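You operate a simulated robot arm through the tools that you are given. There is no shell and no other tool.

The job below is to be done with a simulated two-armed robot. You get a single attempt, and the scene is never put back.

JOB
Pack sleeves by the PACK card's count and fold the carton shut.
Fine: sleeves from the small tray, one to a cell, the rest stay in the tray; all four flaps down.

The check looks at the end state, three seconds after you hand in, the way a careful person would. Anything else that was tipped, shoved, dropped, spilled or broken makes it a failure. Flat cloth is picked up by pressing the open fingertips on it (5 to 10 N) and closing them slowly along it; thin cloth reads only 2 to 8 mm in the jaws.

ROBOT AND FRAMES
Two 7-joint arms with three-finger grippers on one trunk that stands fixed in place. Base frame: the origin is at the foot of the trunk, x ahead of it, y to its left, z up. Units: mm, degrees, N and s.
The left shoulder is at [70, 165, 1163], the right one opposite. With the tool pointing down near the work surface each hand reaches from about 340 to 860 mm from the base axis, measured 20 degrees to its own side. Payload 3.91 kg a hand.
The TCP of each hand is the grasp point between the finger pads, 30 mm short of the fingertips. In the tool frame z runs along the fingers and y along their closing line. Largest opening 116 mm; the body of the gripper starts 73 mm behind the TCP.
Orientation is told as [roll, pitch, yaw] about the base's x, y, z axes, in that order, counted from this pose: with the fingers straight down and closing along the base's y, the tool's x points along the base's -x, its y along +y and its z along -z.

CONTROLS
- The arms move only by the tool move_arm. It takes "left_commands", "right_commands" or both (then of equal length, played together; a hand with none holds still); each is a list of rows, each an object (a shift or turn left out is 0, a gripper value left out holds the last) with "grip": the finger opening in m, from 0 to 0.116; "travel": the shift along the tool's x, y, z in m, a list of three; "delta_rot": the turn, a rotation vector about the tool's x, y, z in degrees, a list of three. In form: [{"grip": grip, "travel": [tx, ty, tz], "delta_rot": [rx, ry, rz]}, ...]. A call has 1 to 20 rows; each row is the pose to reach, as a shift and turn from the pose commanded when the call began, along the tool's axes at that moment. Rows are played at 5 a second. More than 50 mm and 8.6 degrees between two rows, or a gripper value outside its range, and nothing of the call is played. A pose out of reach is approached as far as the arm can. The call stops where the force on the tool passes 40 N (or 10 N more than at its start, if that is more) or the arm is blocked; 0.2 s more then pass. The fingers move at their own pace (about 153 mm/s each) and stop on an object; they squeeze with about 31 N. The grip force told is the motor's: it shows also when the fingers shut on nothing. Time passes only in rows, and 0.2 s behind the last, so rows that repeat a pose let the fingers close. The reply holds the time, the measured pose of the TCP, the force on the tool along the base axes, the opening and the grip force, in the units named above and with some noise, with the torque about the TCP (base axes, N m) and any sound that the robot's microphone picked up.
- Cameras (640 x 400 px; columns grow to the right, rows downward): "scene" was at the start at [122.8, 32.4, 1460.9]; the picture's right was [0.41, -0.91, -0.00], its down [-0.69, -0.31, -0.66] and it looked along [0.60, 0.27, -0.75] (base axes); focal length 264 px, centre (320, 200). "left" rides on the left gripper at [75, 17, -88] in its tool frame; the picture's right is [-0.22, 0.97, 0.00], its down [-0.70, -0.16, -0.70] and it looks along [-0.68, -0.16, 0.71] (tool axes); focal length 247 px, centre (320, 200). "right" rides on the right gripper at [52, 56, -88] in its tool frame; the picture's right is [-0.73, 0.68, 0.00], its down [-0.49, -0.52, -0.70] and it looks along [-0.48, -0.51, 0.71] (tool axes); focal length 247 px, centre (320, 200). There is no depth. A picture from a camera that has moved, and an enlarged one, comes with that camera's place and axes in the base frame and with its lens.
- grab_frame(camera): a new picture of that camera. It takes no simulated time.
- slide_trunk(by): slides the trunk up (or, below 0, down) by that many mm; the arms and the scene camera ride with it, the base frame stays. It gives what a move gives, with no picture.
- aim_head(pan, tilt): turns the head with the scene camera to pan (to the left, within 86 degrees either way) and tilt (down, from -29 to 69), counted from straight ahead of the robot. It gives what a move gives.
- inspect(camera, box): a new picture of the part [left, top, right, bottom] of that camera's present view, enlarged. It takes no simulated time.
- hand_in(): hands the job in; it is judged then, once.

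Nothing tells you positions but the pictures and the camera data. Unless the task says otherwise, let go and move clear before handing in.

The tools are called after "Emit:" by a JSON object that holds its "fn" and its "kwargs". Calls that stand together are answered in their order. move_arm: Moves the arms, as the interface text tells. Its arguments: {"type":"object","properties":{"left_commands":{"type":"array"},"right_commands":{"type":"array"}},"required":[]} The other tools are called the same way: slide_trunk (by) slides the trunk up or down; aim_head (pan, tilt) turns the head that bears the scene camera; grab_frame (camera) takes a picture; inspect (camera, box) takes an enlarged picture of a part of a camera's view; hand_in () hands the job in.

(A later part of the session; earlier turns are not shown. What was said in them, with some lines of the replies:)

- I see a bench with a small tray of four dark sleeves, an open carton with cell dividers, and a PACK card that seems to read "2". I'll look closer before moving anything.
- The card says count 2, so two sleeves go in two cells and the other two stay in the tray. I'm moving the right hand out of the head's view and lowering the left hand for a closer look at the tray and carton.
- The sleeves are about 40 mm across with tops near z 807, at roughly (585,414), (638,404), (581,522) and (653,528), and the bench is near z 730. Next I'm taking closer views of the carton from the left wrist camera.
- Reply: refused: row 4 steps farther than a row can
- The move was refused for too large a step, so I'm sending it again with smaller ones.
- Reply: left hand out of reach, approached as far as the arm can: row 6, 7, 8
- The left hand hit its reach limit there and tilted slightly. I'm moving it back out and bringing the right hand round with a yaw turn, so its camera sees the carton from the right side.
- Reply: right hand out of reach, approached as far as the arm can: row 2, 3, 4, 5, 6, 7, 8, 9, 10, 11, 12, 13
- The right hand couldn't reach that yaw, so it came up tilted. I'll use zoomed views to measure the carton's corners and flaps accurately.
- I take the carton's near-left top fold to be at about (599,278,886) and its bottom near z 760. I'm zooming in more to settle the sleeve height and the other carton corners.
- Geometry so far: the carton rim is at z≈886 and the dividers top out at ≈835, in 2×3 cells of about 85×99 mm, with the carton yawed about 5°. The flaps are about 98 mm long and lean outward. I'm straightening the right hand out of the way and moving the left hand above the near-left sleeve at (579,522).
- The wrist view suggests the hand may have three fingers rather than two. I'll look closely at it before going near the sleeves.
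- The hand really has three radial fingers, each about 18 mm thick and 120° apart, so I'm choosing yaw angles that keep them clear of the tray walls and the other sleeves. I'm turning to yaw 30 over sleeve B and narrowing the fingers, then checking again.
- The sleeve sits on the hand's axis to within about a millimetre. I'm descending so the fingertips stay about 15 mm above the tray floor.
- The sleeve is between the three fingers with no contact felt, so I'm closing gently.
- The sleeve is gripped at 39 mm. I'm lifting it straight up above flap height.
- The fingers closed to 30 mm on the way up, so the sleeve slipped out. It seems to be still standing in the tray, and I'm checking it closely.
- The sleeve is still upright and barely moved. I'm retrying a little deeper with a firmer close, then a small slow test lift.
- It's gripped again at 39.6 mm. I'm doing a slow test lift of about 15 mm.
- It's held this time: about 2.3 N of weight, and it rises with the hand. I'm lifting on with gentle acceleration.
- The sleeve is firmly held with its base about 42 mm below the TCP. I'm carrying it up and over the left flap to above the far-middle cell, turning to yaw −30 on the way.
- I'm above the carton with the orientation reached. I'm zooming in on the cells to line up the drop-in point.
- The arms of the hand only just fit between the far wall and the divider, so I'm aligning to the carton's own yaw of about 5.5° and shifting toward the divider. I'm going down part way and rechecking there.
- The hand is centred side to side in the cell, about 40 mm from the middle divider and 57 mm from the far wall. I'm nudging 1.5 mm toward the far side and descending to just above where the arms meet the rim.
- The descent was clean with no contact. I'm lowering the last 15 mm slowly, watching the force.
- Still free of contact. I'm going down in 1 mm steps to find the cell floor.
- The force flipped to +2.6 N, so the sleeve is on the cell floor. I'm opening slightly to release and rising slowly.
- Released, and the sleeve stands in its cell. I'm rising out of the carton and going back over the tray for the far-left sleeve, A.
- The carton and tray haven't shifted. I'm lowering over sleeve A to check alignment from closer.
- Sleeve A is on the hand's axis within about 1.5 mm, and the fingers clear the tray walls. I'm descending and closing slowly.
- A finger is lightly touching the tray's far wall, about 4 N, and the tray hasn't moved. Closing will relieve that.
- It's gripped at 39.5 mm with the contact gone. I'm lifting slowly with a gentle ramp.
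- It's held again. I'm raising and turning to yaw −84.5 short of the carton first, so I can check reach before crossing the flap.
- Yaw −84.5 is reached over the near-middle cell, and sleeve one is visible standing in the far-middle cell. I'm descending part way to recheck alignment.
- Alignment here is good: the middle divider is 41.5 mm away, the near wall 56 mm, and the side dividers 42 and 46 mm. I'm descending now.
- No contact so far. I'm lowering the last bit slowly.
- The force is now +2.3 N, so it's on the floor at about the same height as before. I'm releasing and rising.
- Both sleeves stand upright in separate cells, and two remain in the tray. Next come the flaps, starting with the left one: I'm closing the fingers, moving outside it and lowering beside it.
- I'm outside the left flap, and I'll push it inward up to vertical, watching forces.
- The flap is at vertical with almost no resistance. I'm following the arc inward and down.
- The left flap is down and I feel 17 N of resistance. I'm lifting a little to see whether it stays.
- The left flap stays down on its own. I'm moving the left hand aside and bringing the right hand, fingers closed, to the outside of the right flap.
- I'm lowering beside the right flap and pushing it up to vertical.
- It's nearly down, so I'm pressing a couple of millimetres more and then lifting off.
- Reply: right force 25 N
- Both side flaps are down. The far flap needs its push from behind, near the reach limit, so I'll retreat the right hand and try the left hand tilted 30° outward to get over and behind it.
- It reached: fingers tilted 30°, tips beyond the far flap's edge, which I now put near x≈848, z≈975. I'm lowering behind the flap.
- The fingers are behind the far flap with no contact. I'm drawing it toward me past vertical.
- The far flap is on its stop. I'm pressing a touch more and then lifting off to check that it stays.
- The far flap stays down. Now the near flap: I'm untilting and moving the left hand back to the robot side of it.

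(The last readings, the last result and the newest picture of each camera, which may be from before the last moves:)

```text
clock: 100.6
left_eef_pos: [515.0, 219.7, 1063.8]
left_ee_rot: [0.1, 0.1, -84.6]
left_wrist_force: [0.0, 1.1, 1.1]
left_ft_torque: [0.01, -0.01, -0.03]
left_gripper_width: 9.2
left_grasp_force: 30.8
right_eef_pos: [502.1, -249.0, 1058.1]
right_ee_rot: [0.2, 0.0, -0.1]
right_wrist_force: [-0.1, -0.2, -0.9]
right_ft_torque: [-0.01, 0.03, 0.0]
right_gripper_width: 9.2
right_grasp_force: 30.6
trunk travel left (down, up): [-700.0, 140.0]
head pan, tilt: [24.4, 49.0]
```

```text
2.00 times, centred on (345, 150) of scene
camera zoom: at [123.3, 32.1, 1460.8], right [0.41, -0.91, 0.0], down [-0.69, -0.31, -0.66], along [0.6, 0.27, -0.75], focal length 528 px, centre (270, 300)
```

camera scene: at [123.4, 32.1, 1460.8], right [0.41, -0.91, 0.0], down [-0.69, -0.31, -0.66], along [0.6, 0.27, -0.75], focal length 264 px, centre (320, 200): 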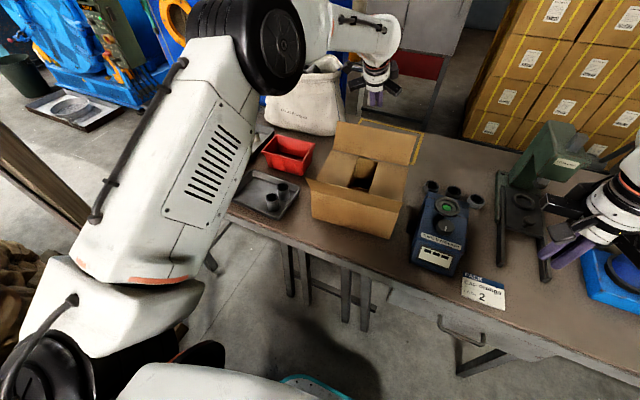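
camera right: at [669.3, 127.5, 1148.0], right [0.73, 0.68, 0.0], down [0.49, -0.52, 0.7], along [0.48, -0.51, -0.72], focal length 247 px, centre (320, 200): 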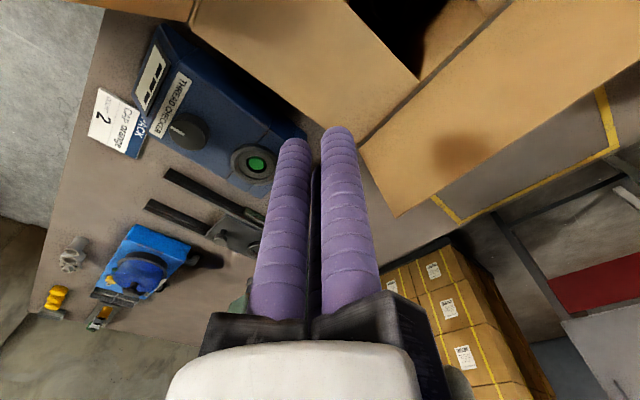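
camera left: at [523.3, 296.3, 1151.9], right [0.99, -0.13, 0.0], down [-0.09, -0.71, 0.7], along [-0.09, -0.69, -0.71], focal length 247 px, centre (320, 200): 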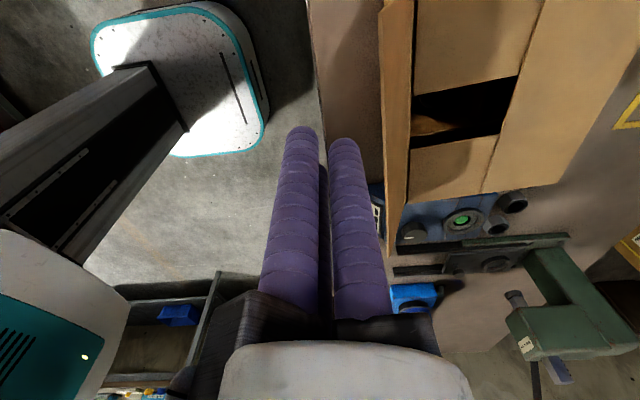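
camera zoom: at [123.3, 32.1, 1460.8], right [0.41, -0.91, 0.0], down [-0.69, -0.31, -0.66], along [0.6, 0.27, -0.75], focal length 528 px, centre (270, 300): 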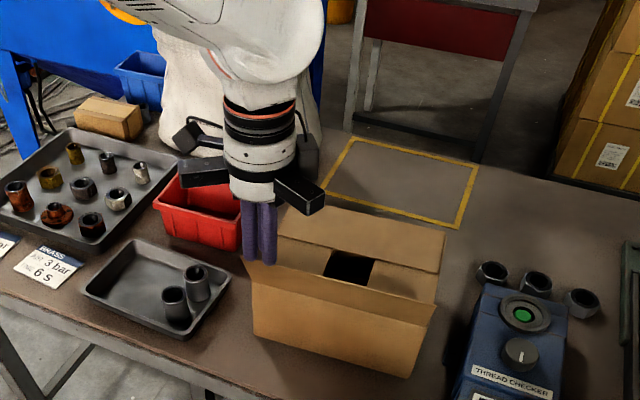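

I'm moving to mid-flap, lowering beside the near flap, then pushing it up to vertical.

Emit:
{"fn": "move_arm", "kwargs": {"left_commands": [{"travel": [-0.025, -0.0024, 0]}, {"travel": [-0.0498, -0.0048, 0]}, {"travel": [-0.0498, -0.0048, 0.03]}, {"travel": [-0.0498, -0.0048, 0.06]}, {"travel": [-0.0498, -0.0048, 0.087]}, {"travel": [-0.0512, 0.0101, 0.087]}, {"travel": [-0.0527, 0.0251, 0.087]}, {"travel": [-0.0539, 0.037, 0.087]}, {"travel": [-0.0548, 0.047, 0.087]}, {"travel": [-0.0558, 0.0569, 0.087]}, {"travel": [-0.0565, 0.0649, 0.087]}, {"travel": [-0.0572, 0.0719, 0.085]}]}}

Emit:
{"fn": "inspect", "kwargs": {"camera": "scene", "box": [250, 50, 440, 250]}}

Emit:
{"fn": "grab_frame", "kwargs": {"camera": "left"}}

```text
clock: 103.2
left_eef_pos: [591.1, 169.7, 974.6]
left_ee_rot: [0.1, 0.0, -84.4]
left_wrist_force: [-0.3, 0.2, 0.5]
left_ft_torque: [-0.01, -0.01, -0.05]
left_gripper_width: 9.3
left_grasp_force: 31.1
right_eef_pos: [503.3, -247.2, 1058.6]
right_ee_rot: [0.2, -0.1, 0.1]
right_wrist_force: [0.4, 0.9, -0.1]
right_ft_torque: [0.0, 0.01, -0.02]
right_gripper_width: 9.1
right_grasp_force: 31.2
trunk travel left (down, up): [-700.0, 140.0]
head pan, tilt: [24.4, 49.0]
```

```text
2.00 times, centred on (345, 150) of scene
camera zoom: at [123.0, 32.2, 1460.8], right [0.41, -0.91, 0.0], down [-0.69, -0.31, -0.66], along [0.6, 0.27, -0.75], focal length 528 px, centre (270, 300)
```

zoom: 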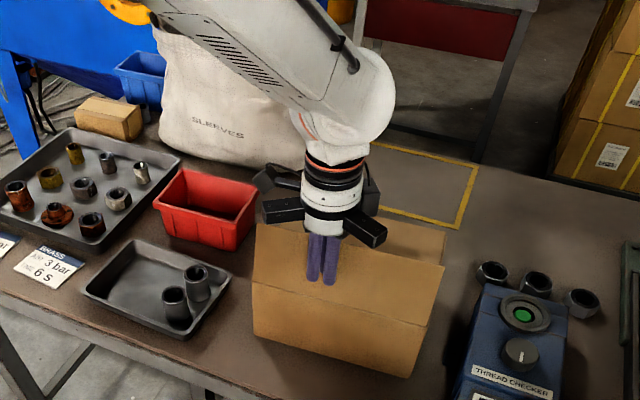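

```text
taken
camera left: at [601.6, 246.0, 1063.5], right [0.99, -0.13, 0.0], down [-0.09, -0.71, 0.7], along [-0.09, -0.69, -0.71], focal length 247 px, centre (320, 200)
```

left: 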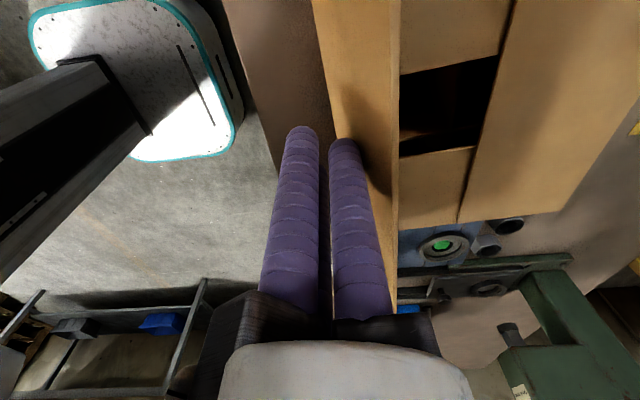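

Emit:
{"fn": "move_arm", "kwargs": {"left_commands": [{"travel": [-0.001, 0.01, 0]}, {"travel": [-0.0017, 0.0179, 0]}, {"travel": [-0.0025, 0.0259, 0.001]}, {"travel": [-0.0033, 0.0338, 0.003]}, {"travel": [-0.0039, 0.0408, 0.007]}, {"travel": [-0.0045, 0.0468, 0.013]}, {"travel": [-0.0051, 0.0528, 0.02]}, {"travel": [-0.0055, 0.0567, 0.027]}, {"travel": [-0.0058, 0.0607, 0.035]}, {"travel": [-0.0061, 0.0637, 0.042]}, {"travel": [-0.0062, 0.0647, 0.046]}, {"travel": [-0.0062, 0.0647, 0.048]}]}}

Emit:
{"fn": "inspect", "kwargs": {"camera": "scene", "box": [250, 50, 440, 250]}}

Emit:
{"fn": "grab_frame", "kwargs": {"camera": "left"}}

```text
clock: 105.8
left_eef_pos: [657.2, 170.0, 928.0]
left_ee_rot: [0.1, 0.0, -84.6]
left_wrist_force: [-0.1, 0.7, 0.8]
left_ft_torque: [-0.02, 0.05, 0.02]
left_gripper_width: 9.3
left_grasp_force: 31.7
right_eef_pos: [501.8, -248.5, 1058.0]
right_ee_rot: [0.1, -0.1, 0.0]
right_wrist_force: [0.2, -0.4, -0.2]
right_ft_torque: [-0.03, -0.03, -0.01]
right_gripper_width: 8.9
right_grasp_force: 30.7
trunk travel left (down, up): [-700.0, 140.0]
head pan, tilt: [24.4, 49.0]
```

```text
2.00 times, centred on (345, 150) of scene
camera zoom: at [122.7, 32.2, 1460.9], right [0.41, -0.91, 0.0], down [-0.69, -0.31, -0.66], along [0.6, 0.27, -0.75], focal length 528 px, centre (270, 300)
```

zoom: 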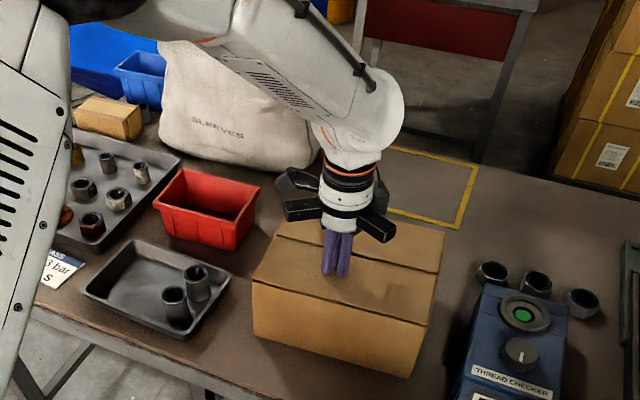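

```text
taken
camera left: at [667.0, 245.5, 1016.3], right [0.99, -0.13, 0.0], down [-0.09, -0.71, 0.7], along [-0.09, -0.69, -0.71], focal length 247 px, centre (320, 200)
```

left: 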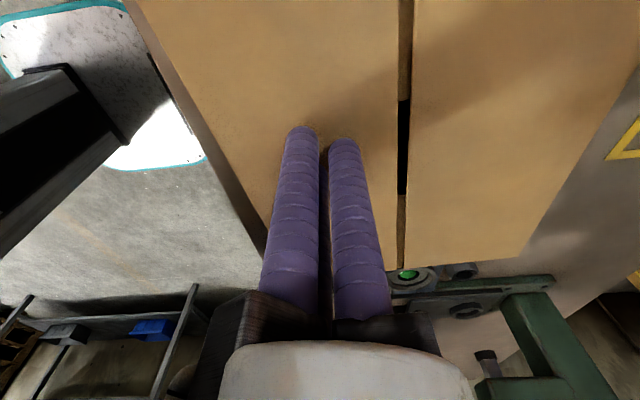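

The near flap is almost flat. I'm pressing the last few millimetres gently.

Emit:
{"fn": "move_arm", "kwargs": {"left_commands": [{"travel": [0, 0, 0.001]}, {"travel": [0, 0, 0.002]}, {"travel": [0, 0, 0.003]}, {"travel": [0, 0, 0.004]}, {"travel": [0, 0, 0.0045]}, {"travel": [0, 0, 0.0045]}]}}

```text
clock: 107.2
left_eef_pos: [657.6, 168.9, 926.9]
left_ee_rot: [0.4, -0.1, -84.4]
left_wrist_force: [9.1, 4.2, 27.6]
left_ft_torque: [0.15, -0.14, 0.01]
left_gripper_width: 9.0
left_grasp_force: 30.7
right_eef_pos: [500.2, -248.9, 1059.3]
right_ee_rot: [0.1, -0.2, -0.1]
right_wrist_force: [0.1, -0.2, -0.5]
right_ft_torque: [0.01, 0.02, -0.03]
right_gripper_width: 9.1
right_grasp_force: 31.5
trunk travel left (down, up): [-700.0, 140.0]
head pan, tilt: [24.4, 49.0]
```

It's on its stop at 27 N. I'm lifting off and clearing both hands, then checking everything.

Emit:
{"fn": "move_arm", "kwargs": {"left_commands": [{"travel": [0, 0, -0.01]}, {"travel": [0, 0, -0.03]}, {"travel": [0, 0, -0.06]}, {"travel": [0, 0, -0.1]}, {"travel": [0, 0, -0.135]}, {"travel": [0.03, -0.015, -0.135]}, {"travel": [0.065, -0.03, -0.135]}, {"travel": [0.1, -0.045, -0.135]}, {"travel": [0.14, -0.06, -0.135]}, {"travel": [0.18, -0.075, -0.135]}, {"travel": [0.22, -0.09, -0.135]}, {"travel": [0.26, -0.105, -0.135]}, {"travel": [0.3, -0.12, -0.135]}, {"travel": [0.3, -0.12, -0.135]}, {"travel": [0.3, -0.12, -0.135]}]}}

Emit:
{"fn": "grab_frame", "kwargs": {"camera": "scene"}}

Emit:
{"fn": "inspect", "kwargs": {"camera": "scene", "box": [280, 100, 440, 250]}}

Emit:
{"fn": "grab_frame", "kwargs": {"camera": "left"}}

Emit:
{"fn": "grab_frame", "kwargs": {"camera": "right"}}

```text
clock: 110.4
left_eef_pos: [507.9, 453.8, 1059.1]
left_ee_rot: [0.2, 0.1, -84.5]
left_wrist_force: [0.5, -0.3, 0.0]
left_ft_torque: [0.0, 0.0, 0.03]
left_gripper_width: 9.1
left_grasp_force: 30.8
right_eef_pos: [501.1, -247.9, 1060.1]
right_ee_rot: [0.0, -0.1, 0.0]
right_wrist_force: [-0.8, 0.4, -0.8]
right_ft_torque: [0.0, 0.03, -0.01]
right_gripper_width: 9.2
right_grasp_force: 31.3
trunk travel left (down, up): [-700.0, 140.0]
head pan, tilt: [24.4, 49.0]
```

```text
taken
camera scene: at [122.6, 32.6, 1460.9], right [0.41, -0.91, 0.0], down [-0.69, -0.31, -0.66], along [0.6, 0.27, -0.75], focal length 264 px, centre (320, 200)
```

scene: 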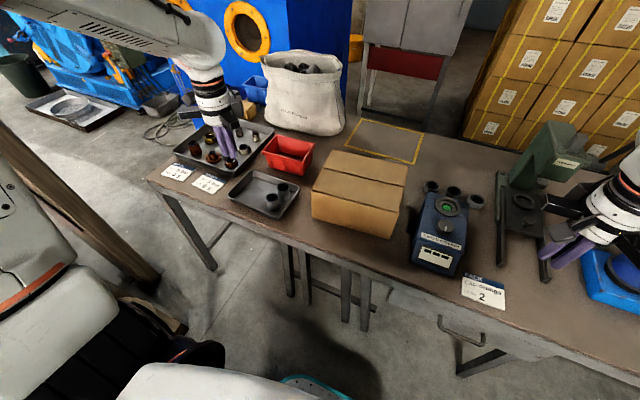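

```text
2.67 times, centred on (360, 175) of scene
camera zoom: at [122.6, 32.6, 1460.9], right [0.41, -0.91, 0.0], down [-0.69, -0.31, -0.66], along [0.6, 0.27, -0.75], focal length 704 px, centre (213, 267)
```

zoom: 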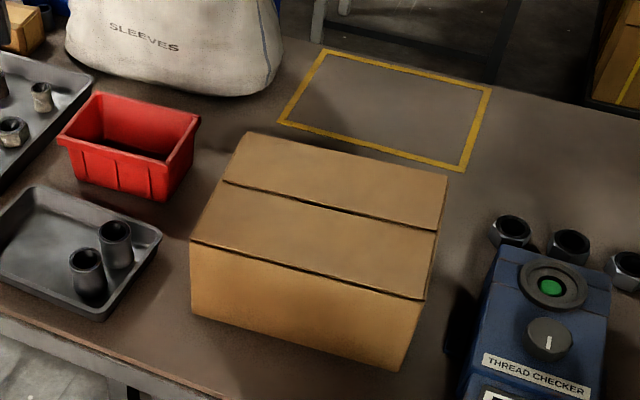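

```text
taken
camera left: at [516.9, 529.7, 1147.9], right [0.99, -0.13, 0.0], down [-0.09, -0.71, 0.7], along [-0.09, -0.69, -0.71], focal length 247 px, centre (320, 200)
```

left: 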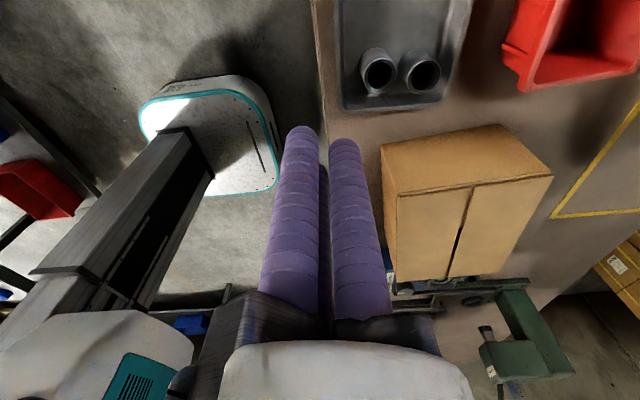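

```text
taken
camera right: at [448.8, -191.9, 1148.0], right [0.73, 0.68, 0.0], down [0.49, -0.52, 0.7], along [0.48, -0.51, -0.71], focal length 247 px, centre (320, 200)
```

right: 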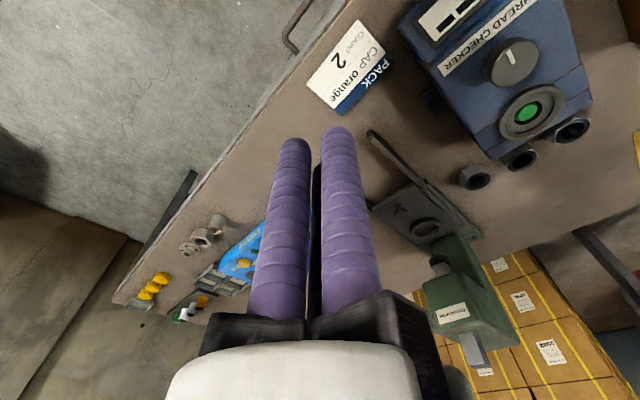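

The carton is shut, and the bench looks otherwise undisturbed. One last close look at the flaps and the tray.

Emit:
{"fn": "inspect", "kwargs": {"camera": "scene", "box": [300, 140, 420, 245]}}

Emit:
{"fn": "inspect", "kwargs": {"camera": "left", "box": [320, 0, 640, 300]}}

Emit:
{"fn": "inspect", "kwargs": {"camera": "scene", "box": [160, 100, 320, 225]}}

```text
3.81 times, centred on (360, 192) of scene
camera zoom: at [122.6, 32.6, 1460.9], right [0.41, -0.91, 0.0], down [-0.69, -0.31, -0.66], along [0.6, 0.27, -0.75], focal length 1006 px, centre (168, 229)
```

zoom: 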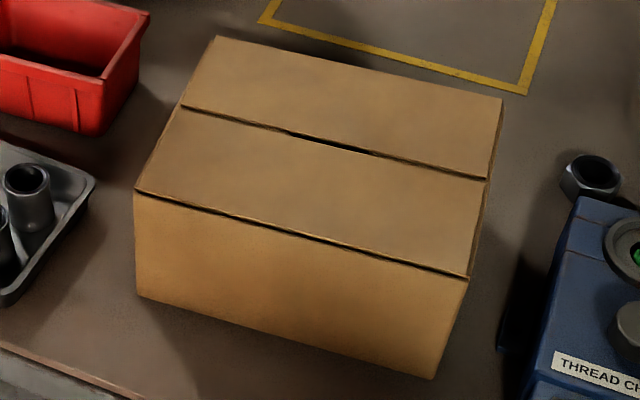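

```text
1.33 times, centred on (480, 150) of left
camera zoom: at [516.9, 529.7, 1147.9], right [0.99, -0.13, 0.0], down [-0.09, -0.71, 0.7], along [-0.09, -0.69, -0.71], focal length 329 px, centre (107, 267)
```

zoom: 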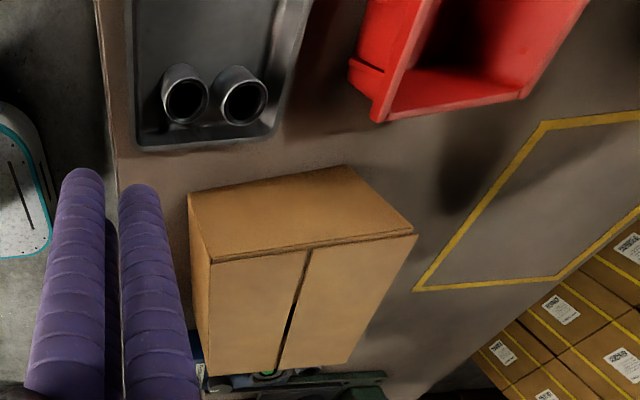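

```text
3.20 times, centred on (240, 162) of scene
camera zoom: at [122.6, 32.6, 1460.9], right [0.41, -0.91, 0.0], down [-0.69, -0.31, -0.66], along [0.6, 0.27, -0.75], focal length 845 px, centre (576, 320)
```

zoom: 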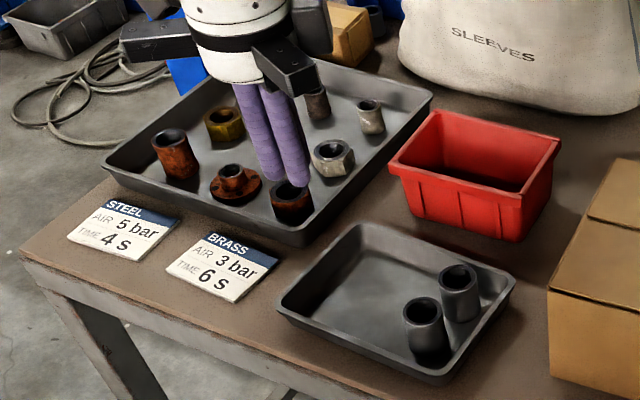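

All four flaps lie flat and two sleeves are packed in separate cells. The other two stand in the tray, nothing else has moved, and both hands are clear, so I'm handing in.

Emit:
{"fn": "hand_in", "kwargs": {}}

```text
The job is handed in.
```

The carton is packed and shut, and I've handed the job in. I don't have the check's verdict.

- **Count:** the PACK card reads 2, so I packed two sleeves from the small tray. One is in the far-middle cell and one in the near-middle cell, and both were upright when I last saw them before closing.
- **Left in the tray:** the other two sleeves are still standing in the tray.
- **Flaps:** the left and right flaps went down first, then the far and near ones. All four stayed flat after I let go.
- **First sleeve:** it slipped out of the grip on the first lift. It stayed upright in the tray and moved about 1 mm, and the second try held.
- **Tray contact:** a finger touched the tray's far wall lightly (about 4 N) while picking the second sleeve. The tray did not visibly move.

In the last pictures nothing else on the bench looked out of place, and both hands were clear of the carton.
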